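You operate a simulated robot arm through the tools that you are given. There is no shell and no other tool. Be economical: measure what you need, move in short steps, check, and stop when the job is done.

Carry out the task below with a simulated robot arm. There is one attempt and no reset: what you move stays moved.

TASK
Take the masking strip on the top of the prep bench and put it away on the high shelf.
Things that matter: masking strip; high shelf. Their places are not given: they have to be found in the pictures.

It is judged by the outcome, as a careful person would: the job done as asked, and still so three seconds after it is handed in. It fails if anything else is knocked over, pushed out of place, dropped, spilled or broken.

THE ROBOT
A 7-joint arm with a two-finger parallel gripper, fixed in place. Base frame: the origin is at the foot of the arm, x ahead of it, y to its left, z up; the work surface is at about z = 0.004. Lengths are in m, angles in degrees, forces in N, time in s.
With the tool pointing down near the work surface it reaches from about 0.22 to 0.58 m from the base axis. Its first joint turns from -66.0 to 66.0 degrees. Payload 2.5 kg.
Tool frame: the origin (TCP) lies between the finger pads and is the grasp point; the fingertips stand 0.023 m ahead of it; z points along the fingers, y is the line along which they close. The gripper opens to 0.094 m. The fingers are 0.038 m wide and 0.01 m thick; the gripper's body (0.054 by 0.096 m) begins 0.039 m behind the TCP.
Orientation is told as [roll, pitch, yaw] about the base's x, y, z axes, in that order, counted from this pose: with the fingers straight down and closing along the base's y, the tool's x points along the base's -x, its y along +y and its z along -z.

THE INTERFACE
- The arm moves only by the tool arm_command. Its argument "moves" is a list that holds one entry, the list of rows, each a list of 7 numbers: the shift along the base's x, y, z in cm, then the turn, a rotation vector about the base's x, y, z in degrees, then the gripper command, from -1 (shut) to 1 (fully open), values between in proportion. In form: [[[x, y, z, ax, ay, az, fingers], ...]]. A call has 1 to 20 rows; each row is the pose to reach, as a shift and turn from the pose commanded when the call began. A row lasts 0.2 s, in which the tool goes at most 0.05 m and 8.6 degrees; a call with a longer step from one row to the next is refused whole, and so is a gripper value outside its range. A pose out of reach is approached as far as the arm can. The call stops where the force on the tool passes 40 N (or 10 N more than at its start, if that is more) or the arm is blocked; 0.2 s more then pass. The fingers move at their own pace (about 0.108 m/s each) and stop on an object; they squeeze with about 31 N. The grip force told is the motor's: it shows also when the fingers shut on nothing. Time passes only in rows, and 0.2 s behind the last, so rows that repeat a pose let the fingers close. It gives the time, the measured TCP pose, the force on the tool (base axes), the opening and the grip force at its end, in the units of the frame above (readings bear some noise).
- Cameras (640 x 400 px; columns grow to the right, rows downward): "scene" is fixed at [0.1022, -0.3933, 0.5809]; the picture's right is [0.94, -0.34, 0.00], its down [-0.07, -0.20, -0.98] and it looks along [0.33, 0.92, -0.21] (base axes); focal length 264 px, centre (320, 200). "wrist" rides on the gripper at [-0.039, 0, -0.044] in the tool frame; the picture's right is [0.00, -1.00, 0.00], its down [0.97, 0.00, -0.24] and it looks along [0.24, 0.00, 0.97] (tool axes); focal length 218 px, centre (320, 200).
- get_image(camera): a new picture of that camera. No time passes.
- locate(camera, pixels): there is no depth. For up to 12 entries [column, row, z] of the newest picture of that camera ("zoom" is the newest enlarged one), the place [x, y] in the base frame at which the ray of that pixel passes the height z, good to about 0.002 m. No time passes.
- close_up(camera, box): a new picture of the part [left, top, right, bottom] of that camera's present view, enlarged. No time passes.
- job_done(): hands the job in; it is judged then, once.

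Work in short steps. Measure before you move; look again where a grasp or a placing could have gone wrong, and mend it. You have 60 turns and 22 pictures in all, the two below and enlarged ones among them. Open the gripper and draw the arm clear of the work before you hand the job in, unless the task says otherwise; then end with one line.

The tools are called after "Call:" by a JSON object that holds its "fn" and its "kwargs". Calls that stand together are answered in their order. arm_command: Moves the arm, as the interface text tells. Its arguments: {"type":"object","properties":{"moves":{"type":"array","items":{"type":"array","items":{"type":"array","items":{"type":"number"}}}}},"required":["moves"]} The other tools are called the same way: get_image (camera) takes a picture; locate (camera, pixels) gives the place at which the rays of pixels pass given heights; close_up (camera, box) takes an enlarged picture of a part of a camera's view; job_done () hands the job in.

At the start:

```text
time_s: 0.0
tcp_pos: [0.2372, 0.1436, 0.5806]
ee_rot: [0.0, -0.1, 0.0]
ft_force: [0.9, 0.3, 0.0]
grip_width: 0.0941
grip_force: 0.0
```

scene: 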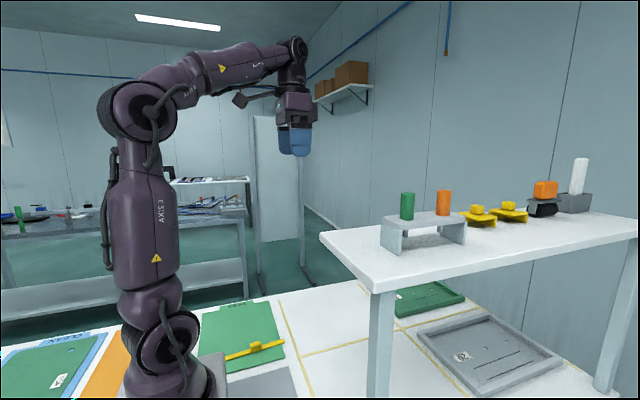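
wrist: 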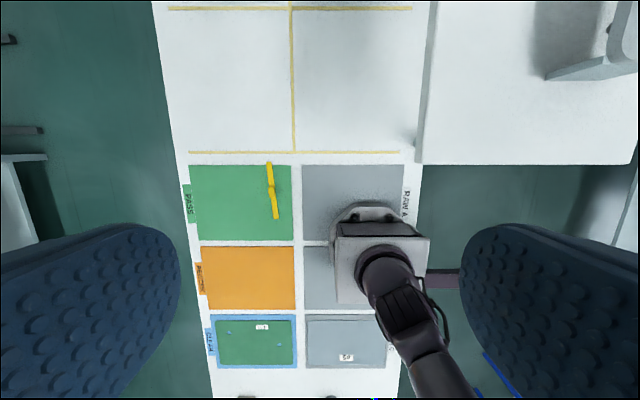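

The yellow strip-like object lies near scene (255,350) on the green mat; a raised white shelf stands at right. I look closer at both.

Call:
{"fn": "close_up", "kwargs": {"camera": "scene", "box": [180, 280, 340, 380]}}

Call:
{"fn": "close_up", "kwargs": {"camera": "scene", "box": [310, 140, 640, 346]}}

Call:
{"fn": "close_up", "kwargs": {"camera": "wrist", "box": [180, 140, 340, 240]}}

```text
4.00 times, centred on (260, 330) of scene
```

zoom: 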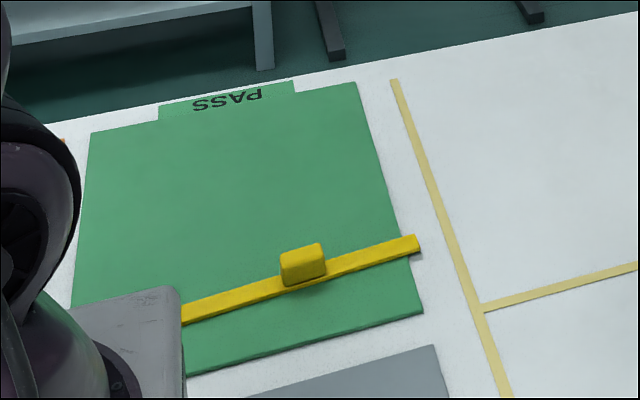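

```text
1.94 times, centred on (475, 243) of scene
```

zoom: 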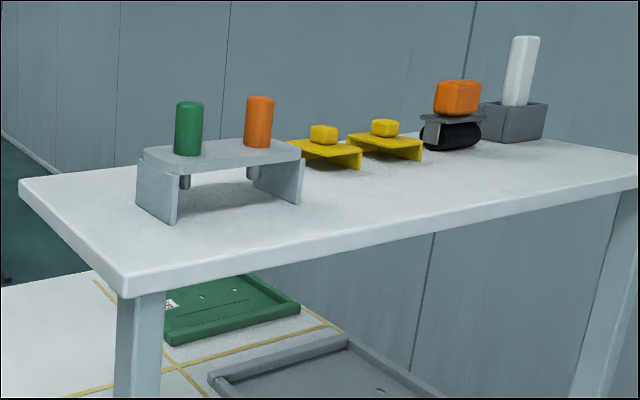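

```text
4.00 times, centred on (260, 190) of wrist
```

zoom: 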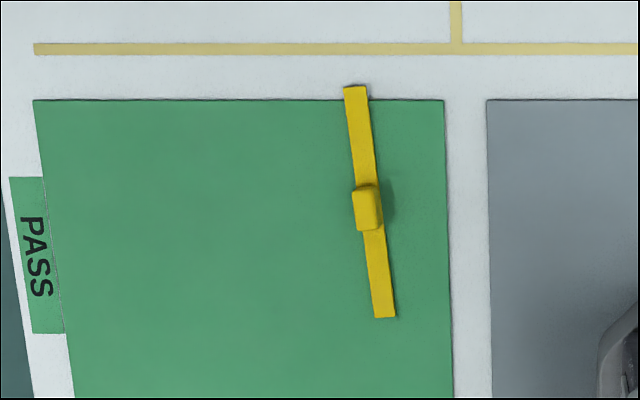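

I locate the strip in the wrist zoom, and the shelf corner in both cameras at several heights to triangulate the shelf's height.

Call:
{"fn": "locate", "kwargs": {"camera": "zoom", "pixels": [[355, 87, 0.01], [385, 317, 0.01], [367, 208, 0.03], [367, 208, 0.02], [352, 208, 0.03], [380, 208, 0.03], [367, 187, 0.03], [367, 229, 0.03]]}}

Call:
{"fn": "locate", "kwargs": {"camera": "wrist", "pixels": [[417, 163, 0.2], [417, 163, 0.25], [417, 163, 0.3], [417, 163, 0.35], [434, 3, 0.2], [434, 3, 0.25], [434, 3, 0.3], [434, 3, 0.35], [630, 163, 0.3]]}}

Call:
{"fn": "locate", "kwargs": {"camera": "scene", "pixels": [[373, 283, 0.2], [373, 283, 0.25], [373, 283, 0.3], [373, 283, 0.35], [321, 234, 0.2], [321, 234, 0.25], [321, 234, 0.3], [321, 234, 0.35], [638, 234, 0.3]]}}

```text
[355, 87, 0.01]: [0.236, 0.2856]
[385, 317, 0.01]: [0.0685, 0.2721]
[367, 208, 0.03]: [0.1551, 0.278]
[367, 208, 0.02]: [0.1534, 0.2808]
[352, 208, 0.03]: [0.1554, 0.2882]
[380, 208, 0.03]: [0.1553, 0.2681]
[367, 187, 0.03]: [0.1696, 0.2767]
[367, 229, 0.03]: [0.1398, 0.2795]
```

```text
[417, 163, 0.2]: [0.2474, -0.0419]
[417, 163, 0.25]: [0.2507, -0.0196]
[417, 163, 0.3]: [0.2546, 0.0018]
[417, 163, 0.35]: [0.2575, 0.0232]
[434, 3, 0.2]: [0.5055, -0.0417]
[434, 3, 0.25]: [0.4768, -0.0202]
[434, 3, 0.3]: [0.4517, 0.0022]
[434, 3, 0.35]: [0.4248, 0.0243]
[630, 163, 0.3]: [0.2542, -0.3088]
```

```text
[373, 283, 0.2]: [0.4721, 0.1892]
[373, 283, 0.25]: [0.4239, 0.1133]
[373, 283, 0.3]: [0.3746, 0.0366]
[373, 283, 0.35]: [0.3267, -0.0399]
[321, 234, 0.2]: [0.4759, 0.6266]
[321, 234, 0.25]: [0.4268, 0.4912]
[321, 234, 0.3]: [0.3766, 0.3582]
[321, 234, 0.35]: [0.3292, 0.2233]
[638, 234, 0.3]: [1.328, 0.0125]
```

Matching the shelf's corner between the two views gives top z≈0.415, shelf from x≈0.263, y −0.14…0.05. I measure the items on it at that height.

Call:
{"fn": "locate", "kwargs": {"camera": "scene", "pixels": [[321, 234, 0.415], [373, 284, 0.415], [400, 256, 0.415], [381, 247, 0.415], [466, 244, 0.415], [470, 226, 0.415], [495, 228, 0.415], [528, 222, 0.415], [638, 234, 0.415], [383, 218, 0.45], [398, 229, 0.45], [465, 217, 0.45]]}}

Call:
{"fn": "locate", "kwargs": {"camera": "wrist", "pixels": [[417, 163, 0.415], [432, 3, 0.415], [636, 163, 0.415], [546, 79, 0.415], [612, 28, 0.45], [638, 66, 0.45]]}}

```text
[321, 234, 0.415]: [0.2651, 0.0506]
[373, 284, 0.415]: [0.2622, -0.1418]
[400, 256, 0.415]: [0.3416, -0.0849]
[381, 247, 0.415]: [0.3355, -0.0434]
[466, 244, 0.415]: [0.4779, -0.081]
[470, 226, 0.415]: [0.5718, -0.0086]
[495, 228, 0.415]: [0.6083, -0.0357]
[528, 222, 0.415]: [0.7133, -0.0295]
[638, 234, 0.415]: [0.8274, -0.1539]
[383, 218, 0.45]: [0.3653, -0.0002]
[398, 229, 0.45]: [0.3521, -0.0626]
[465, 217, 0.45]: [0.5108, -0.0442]
```

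```text
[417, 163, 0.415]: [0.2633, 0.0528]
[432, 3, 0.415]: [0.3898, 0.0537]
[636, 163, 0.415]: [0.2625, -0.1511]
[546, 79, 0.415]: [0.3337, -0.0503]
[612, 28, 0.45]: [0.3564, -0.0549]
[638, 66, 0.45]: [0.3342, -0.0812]
```

The free shelf zone behind the riser (y −0.03…0.05, x 0.27…0.45) suits the strip. The strip's knob is at about (0.155, 0.278), strip turned +4.6°. I move above it and look.

Call:
{"fn": "arm_command", "kwargs": {"moves": [[[-2, 3.3, 0, 0, 0, 0, 1], [-4.1, 6.7, -2, 0, 0, 0, 1], [-6.1, 10, -5, 0, 0, 2, 1], [-8.2, 13.4, -8, 0, 0, 4.6, 1], [-8.2, 13.4, -12.5, 0, 0, 4.6, 1], [-8.2, 13.4, -17, 0, 0, 4.6, 1], [-8.2, 13.4, -21.5, 0, 0, 4.6, 1], [-8.2, 13.4, -26, 0, 0, 4.6, 1], [-8.2, 13.4, -30, 0, 0, 4.6, 1], [-8.2, 13.4, -34, 0, 0, 4.6, 1], [-8.2, 13.4, -38, 0, 0, 4.6, 1], [-8.2, 13.4, -40, 0, 0, 4.6, 1], [-8.2, 13.4, -40, 0, 0, 4.6, 1]]]}}

Call:
{"fn": "get_image", "kwargs": {"camera": "wrist"}}

Call:
{"fn": "get_image", "kwargs": {"camera": "scene"}}

```text
time_s: 2.8
tcp_pos: [0.1575, 0.2774, 0.1787]
ee_rot: [0.0, 0.1, 4.6]
ft_force: [-0.9, 0.2, -0.1]
grip_width: 0.0938
grip_force: 0.1
```

```text
16 pictures are left
```

wrist: 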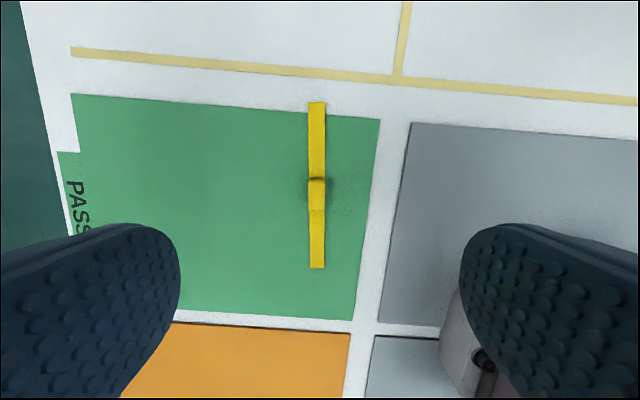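

```text
15 pictures are left
```

scene: 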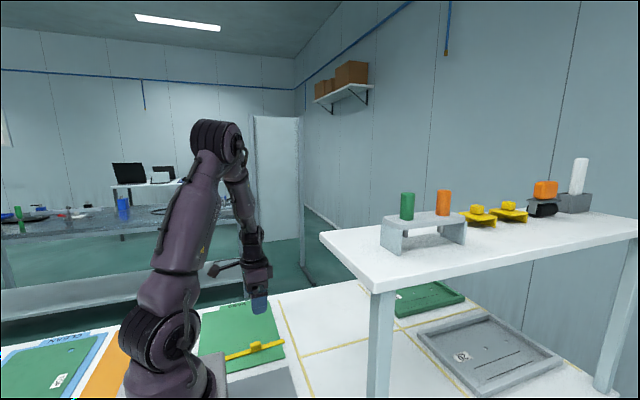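

The strip is aligned at wrist column ~317, rows 102–268, knob about (317,193). I take a close-up to measure the knob.

Call:
{"fn": "close_up", "kwargs": {"camera": "wrist", "box": [236, 90, 412, 280]}}

Call:
{"fn": "locate", "kwargs": {"camera": "wrist", "pixels": [[317, 102, 0.01], [317, 268, 0.01], [317, 193, 0.03], [309, 195, 0.03], [325, 195, 0.03], [317, 178, 0.03], [317, 211, 0.03]]}}

```text
2.11 times, centred on (324, 185) of wrist
```

zoom: 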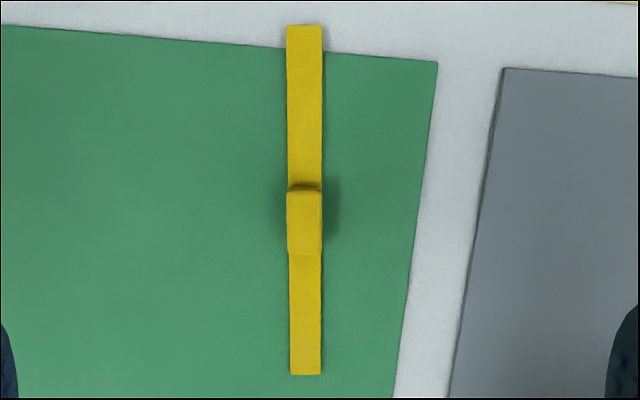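

```text
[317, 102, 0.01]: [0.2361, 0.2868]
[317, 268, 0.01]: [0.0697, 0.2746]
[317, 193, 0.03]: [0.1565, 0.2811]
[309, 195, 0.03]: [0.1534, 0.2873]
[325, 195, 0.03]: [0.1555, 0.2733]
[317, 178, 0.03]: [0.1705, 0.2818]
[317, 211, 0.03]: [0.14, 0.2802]
```

Knob centre ≈ (0.154, 0.280). I correct by (−0.3, +0.3) cm, descend to TCP z≈0.032 (tips ≈0.009), and close.

Call:
{"fn": "arm_command", "kwargs": {"moves": [[[-0.3, 0.3, -3, 0, 0, 0, 0.5], [-0.3, 0.3, -6, 0, 0, 0, 0.2], [-0.3, 0.3, -9, 0, 0, 0, 0.2], [-0.3, 0.3, -11.5, 0, 0, 0, 0.2], [-0.3, 0.3, -13.5, 0, 0, 0, 0.2], [-0.3, 0.3, -14.6, 0, 0, 0, 0.2], [-0.3, 0.3, -14.6, 0, 0, 0, 0.2]]]}}

Call:
{"fn": "close_up", "kwargs": {"camera": "scene", "box": [180, 280, 340, 380]}}

```text
time_s: 4.4
tcp_pos: [0.155, 0.2799, 0.0342]
ee_rot: [0.0, 0.0, 4.6]
ft_force: [-0.3, 0.1, 0.4]
grip_width: 0.0566
grip_force: 0.1
```

```text
4.00 times, centred on (260, 330) of scene
```

zoom: 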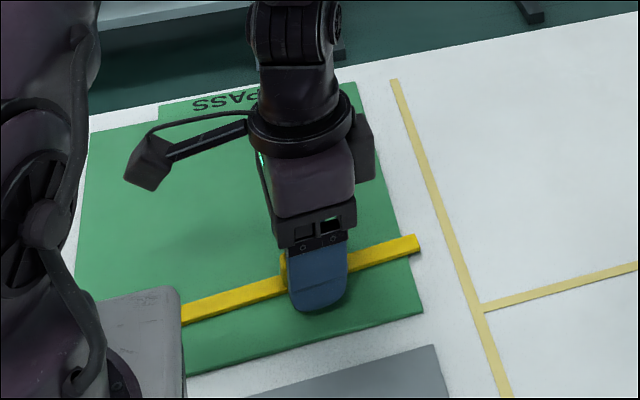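

The fingers straddle the knob without contact. I lower 4 mm more and close.

Call:
{"fn": "arm_command", "kwargs": {"moves": [[[-0.2, 0, -0.4, 0, 0, 0, 0.2], [-0.2, 0, -0.4, 0, 0, 0, -1], [-0.2, 0, -0.4, 0, 0, 0, -1], [-0.2, 0, -0.4, 0, 0, 0, -1], [-0.2, 0, -0.4, 0, 0, 0, -1]]]}}

```text
time_s: 5.6
tcp_pos: [0.1527, 0.2791, 0.0301]
ee_rot: [-0.1, 0.0, 4.7]
ft_force: [0.5, 0.0, -0.4]
grip_width: 0.015
grip_force: 31.5
```

Gripped at 15 mm width. I lift 12 cm and check the hold in the wrist and scene views.

Call:
{"fn": "arm_command", "kwargs": {"moves": [[[0, 0, 1, 0, 0, 0, -1], [0, 0, 3, 0, 0, 0, -1], [0, 0, 6, 0, 0, 0, -1], [0, 0, 9, 0, 0, 0, -1], [0, 0, 12, 0, 0, 0, -1], [0, 0, 12, 0, 0, 0, -1]]]}}

Call:
{"fn": "get_image", "kwargs": {"camera": "wrist"}}

Call:
{"fn": "close_up", "kwargs": {"camera": "scene", "box": [160, 220, 352, 340]}}

```text
time_s: 7.0
tcp_pos: [0.1504, 0.28, 0.1478]
ee_rot: [-0.1, 0.0, 4.6]
ft_force: [0.3, 0.0, -0.4]
grip_width: 0.0151
grip_force: 31.3
```

```text
12 pictures are left
```

wrist: 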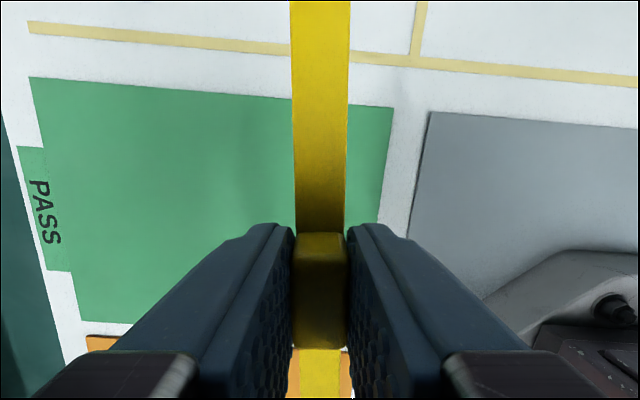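

```text
3.33 times, centred on (256, 280) of scene
```

zoom: 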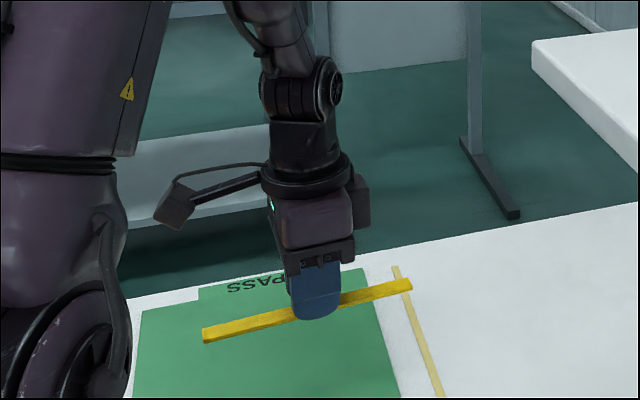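

Strip held level and firmly. I raise to z≈0.56 then move over to the area above the shelf, turning to yaw 0, with a stop to look.

Call:
{"fn": "arm_command", "kwargs": {"moves": [[[0, 0, 4, 0, 0, 0, -1], [0, 0, 8, 0, 0, 0, -1], [0, 0, 12, 0, 0, 0, -1], [0, 0, 16, 0, 0, 0, -1], [0, 0, 20, 0, 0, 0, -1], [0, 0, 24, 0, 0, 0, -1], [0, 0, 28, 0, 0, 0, -1], [0, 0, 32, 0, 0, 0, -1], [0, 0, 36, 0, 0, 0, -1], [0, 0, 40, 0, 0, 0, -1], [0, 0, 41.5, 0, 0, 0, -1], [2, -3, 41.5, 0, 0, 0, -1], [4, -6, 41.5, 0, 0, -2, -1], [6, -9, 41.5, 0, 0, -4.6, -1], [8, -12, 41.5, 0, 0, -4.6, -1], [10, -15, 41.5, 0, 0, -4.6, -1], [10, -15, 41.5, 0, 0, -4.6, -1]]]}}

Call:
{"fn": "get_image", "kwargs": {"camera": "scene"}}

Call:
{"fn": "get_image", "kwargs": {"camera": "wrist"}}

```text
time_s: 10.6
tcp_pos: [0.2514, 0.1284, 0.5666]
ee_rot: [0.0, 0.0, 0.0]
ft_force: [1.2, -0.5, -1.1]
grip_width: 0.0152
grip_force: 30.8
```

```text
10 pictures are left
```

scene: 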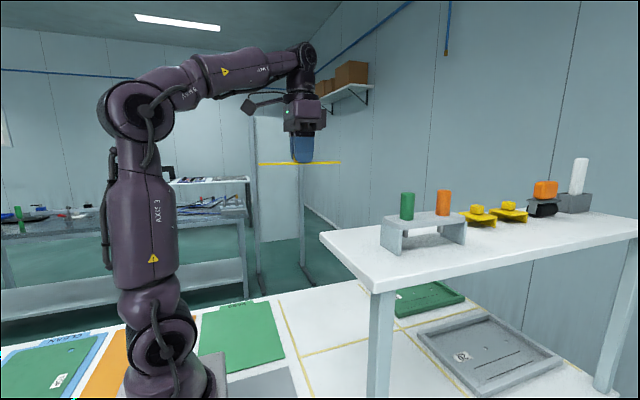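

```text
9 pictures are left
```

wrist: 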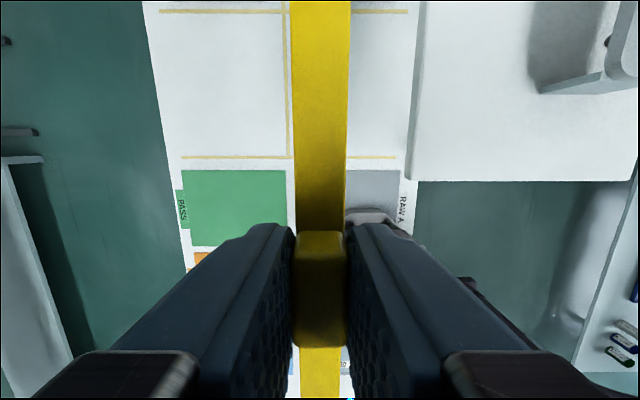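

Clear and level. I move over the free band behind the riser, to (0.365, 0.012), staying at z≈0.567, and look.

Call:
{"fn": "arm_command", "kwargs": {"moves": [[[2.3, -2.4, 0, 0, 0, 0, -1], [4.6, -4.8, 0, 0, 0, 0, -1], [6.9, -7.2, 0, 0, 0, 0, -1], [9.2, -9.4, 0, 0, 0, 0, -1], [11.4, -11.6, 0, 0, 0, 0, -1], [11.4, -11.6, 0, 0, 0, 0, -1]]]}}

Call:
{"fn": "get_image", "kwargs": {"camera": "wrist"}}

Call:
{"fn": "close_up", "kwargs": {"camera": "scene", "box": [280, 100, 600, 300]}}

```text
time_s: 12.0
tcp_pos: [0.3654, 0.0121, 0.5655]
ee_rot: [0.0, 0.0, 0.0]
ft_force: [-0.5, 0.4, -0.4]
grip_width: 0.0151
grip_force: 30.8
```

```text
8 pictures are left
```

wrist: 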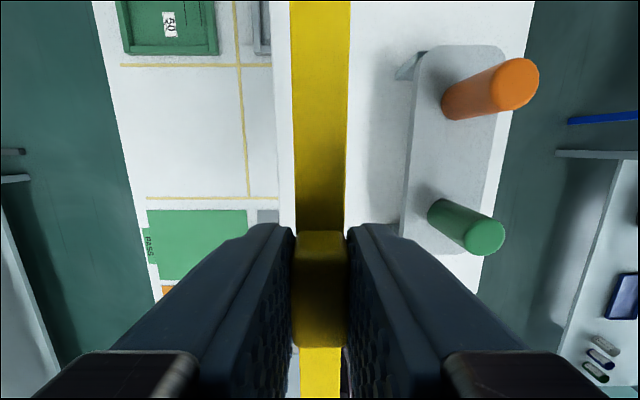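

```text
2.00 times, centred on (440, 200) of scene
```

zoom: 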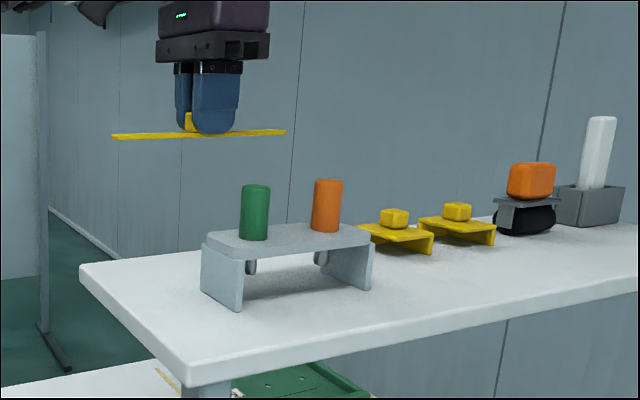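

I measure riser and pillar edges and the shelf's far edge (wrist column ~278/ 295) for clearance.

Call:
{"fn": "locate", "kwargs": {"camera": "wrist", "pixels": [[413, 150, 0.46], [402, 235, 0.46], [428, 215, 0.46], [465, 237, 0.51], [280, 150, 0.415], [295, 215, 0.415], [395, 75, 0.415], [532, 5, 0.415], [510, 130, 0.415], [480, 290, 0.415]]}}

```text
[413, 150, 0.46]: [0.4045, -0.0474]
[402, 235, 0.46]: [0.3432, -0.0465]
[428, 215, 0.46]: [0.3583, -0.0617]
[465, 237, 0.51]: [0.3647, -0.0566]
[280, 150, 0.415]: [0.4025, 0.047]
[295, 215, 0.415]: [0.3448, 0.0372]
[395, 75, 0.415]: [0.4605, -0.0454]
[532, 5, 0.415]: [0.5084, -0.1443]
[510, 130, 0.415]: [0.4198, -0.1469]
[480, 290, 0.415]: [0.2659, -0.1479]
```

Riser back edge at y≈−0.047, shelf rear edge ≈0.05; I shift +0.5 cm in y and descend to z≈0.447, just above expected contact.

Call:
{"fn": "arm_command", "kwargs": {"moves": [[[0, 0.5, -2, 0, 0, 0, -1], [0, 0.5, -4.5, 0, 0, 0, -1], [0, 0.5, -7, 0, 0, 0, -1], [0, 0.5, -9, 0, 0, 0, -1], [0, 0.5, -10.5, 0, 0, 0, -1], [0, 0.5, -11.3, 0, 0, 0, -1], [0, 0.5, -11.8, 0, 0, 0, -1], [0, 0.5, -11.8, 0, 0, 0, -1]]]}}

Call:
{"fn": "close_up", "kwargs": {"camera": "scene", "box": [310, 160, 502, 280]}}

```text
time_s: 13.8
tcp_pos: [0.3648, 0.0182, 0.446]
ee_rot: [0.0, -0.1, 0.0]
ft_force: [-0.3, 0.1, 0.2]
grip_width: 0.0151
grip_force: 31.3
```

```text
3.33 times, centred on (406, 220) of scene
```

zoom: 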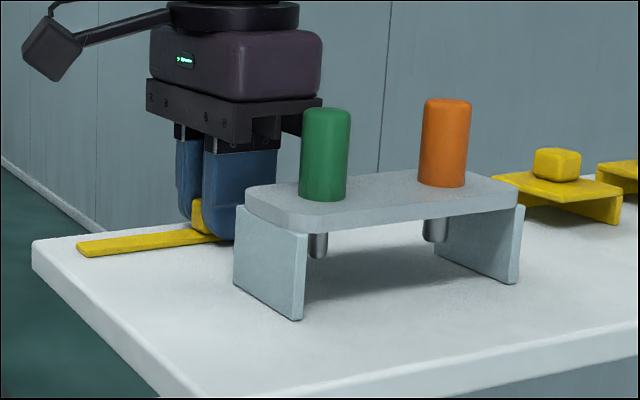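

Nearly down. I lower in 1–2 mm steps watching the force.

Call:
{"fn": "arm_command", "kwargs": {"moves": [[[0, 0, -0.2, 0, 0, 0, -1], [0, 0, -0.3, 0, 0, 0, -1], [0, 0, -0.4, 0, 0, 0, -1], [0, 0, -0.5, 0, 0, 0, -1]]]}}

```text
time_s: 14.8
tcp_pos: [0.3663, 0.019, 0.4433]
ee_rot: [0.0, -0.2, 0.1]
ft_force: [-8.1, -3.2, 33.4]
grip_width: 0.015
grip_force: 31.2
```

Contact (33 N up) at z≈0.443. I relax by 2 mm, then open slightly.

Call:
{"fn": "arm_command", "kwargs": {"moves": [[[0, 0, 0.15, 0, 0, 0, -1], [0, 0, 0.2, 0, 0, 0, -1]]]}}

```text
time_s: 15.4
tcp_pos: [0.3645, 0.0193, 0.4432]
ee_rot: [0.0, 0.0, 0.0]
ft_force: [1.5, -5.0, 15.4]
grip_width: 0.015
grip_force: 30.8
```

Call:
{"fn": "arm_command", "kwargs": {"moves": [[[0, 0, 0.1, 0, 0, 0, -1], [0, 0, 0.1, 0, 0, 0, -0.5], [0, 0, 0.1, 0, 0, 0, -0.2], [0, 0, 0.1, 0, 0, 0, -0.2], [0, 0, 0.1, 0, 0, 0, -0.2]]]}}

Call:
{"fn": "close_up", "kwargs": {"camera": "scene", "box": [310, 160, 502, 280]}}

```text
time_s: 16.6
tcp_pos: [0.3636, 0.02, 0.4432]
ee_rot: [0.0, 0.0, 0.0]
ft_force: [-0.1, 0.0, -0.1]
grip_width: 0.0378
grip_force: 0.0
```

```text
3.33 times, centred on (406, 220) of scene
```

zoom: 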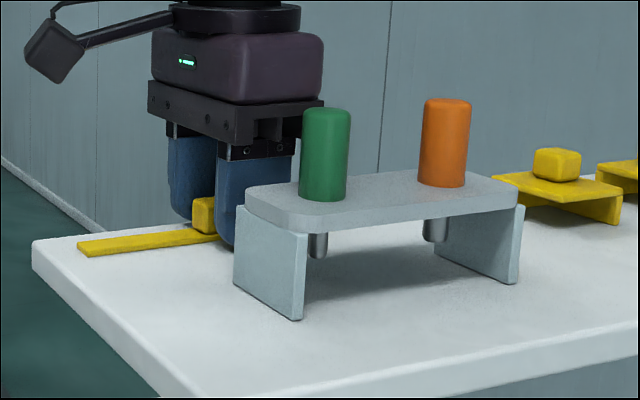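

Released and resting on the shelf. I rise straight up 14 cm, then draw away to the left.

Call:
{"fn": "arm_command", "kwargs": {"moves": [[[0, 0, 1, 0, 0, 0, -0.2], [0, 0, 3, 0, 0, 0, -0.2], [0, 0, 6, 0, 0, 0, -0.2], [0, 0, 9, 0, 0, 0, -0.2], [0, 0, 12, 0, 0, 0, 0], [0, 0, 14, 0, 0, 0, 1], [-3, 3, 14, 0, 0, 0, 1], [-6, 6, 14, 0, 0, 0, 1], [-9, 9, 14, 0, 0, 0, 1], [-12, 12, 14, 0, 0, 0, 1], [-12, 12, 14, 0, 0, 0, 1]]]}}

Call:
{"fn": "get_image", "kwargs": {"camera": "scene"}}

Call:
{"fn": "close_up", "kwargs": {"camera": "scene", "box": [310, 160, 502, 280]}}

Call:
{"fn": "get_image", "kwargs": {"camera": "wrist"}}

```text
time_s: 19.0
tcp_pos: [0.2445, 0.1376, 0.5837]
ee_rot: [0.0, 0.0, 0.0]
ft_force: [0.5, -0.2, 0.6]
grip_width: 0.094
grip_force: 0.1
out of reach, approached as far as the arm can: row 6
```

```text
4 pictures are left
```

scene: 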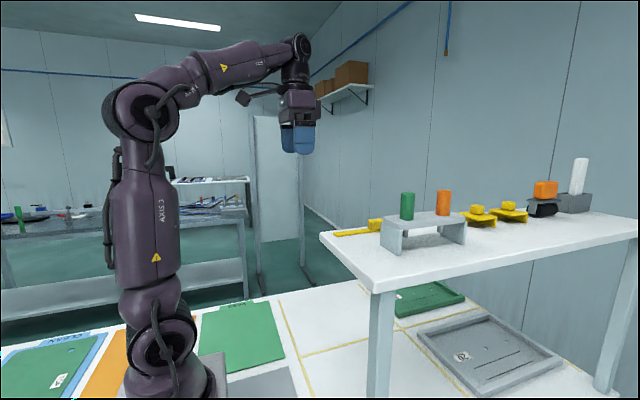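

```text
3.33 times, centred on (406, 220) of scene
```

zoom: 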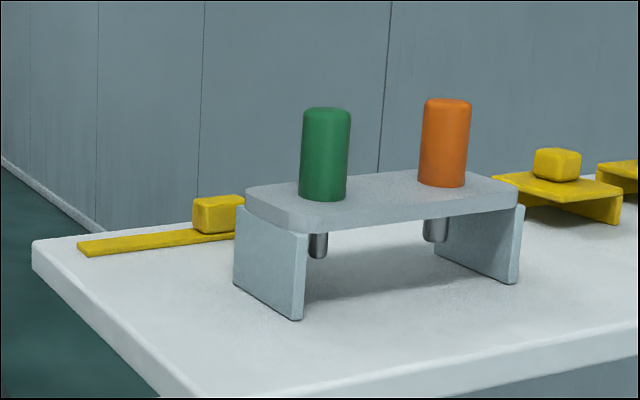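

```text
2 pictures are left
```

wrist: 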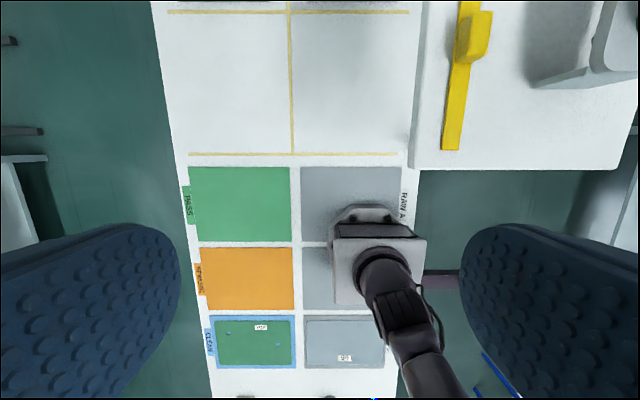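

The strip lies flat on the shelf, wholly inside its edges. The riser and other items are unmoved and the arm is clear, so I hand in.

Call:
{"fn": "job_done", "kwargs": {}}

```text
The job is handed in.
```

The masking strip is on the high shelf, lying flat behind the riser. Nothing else was moved, and the arm is clear with the gripper open.
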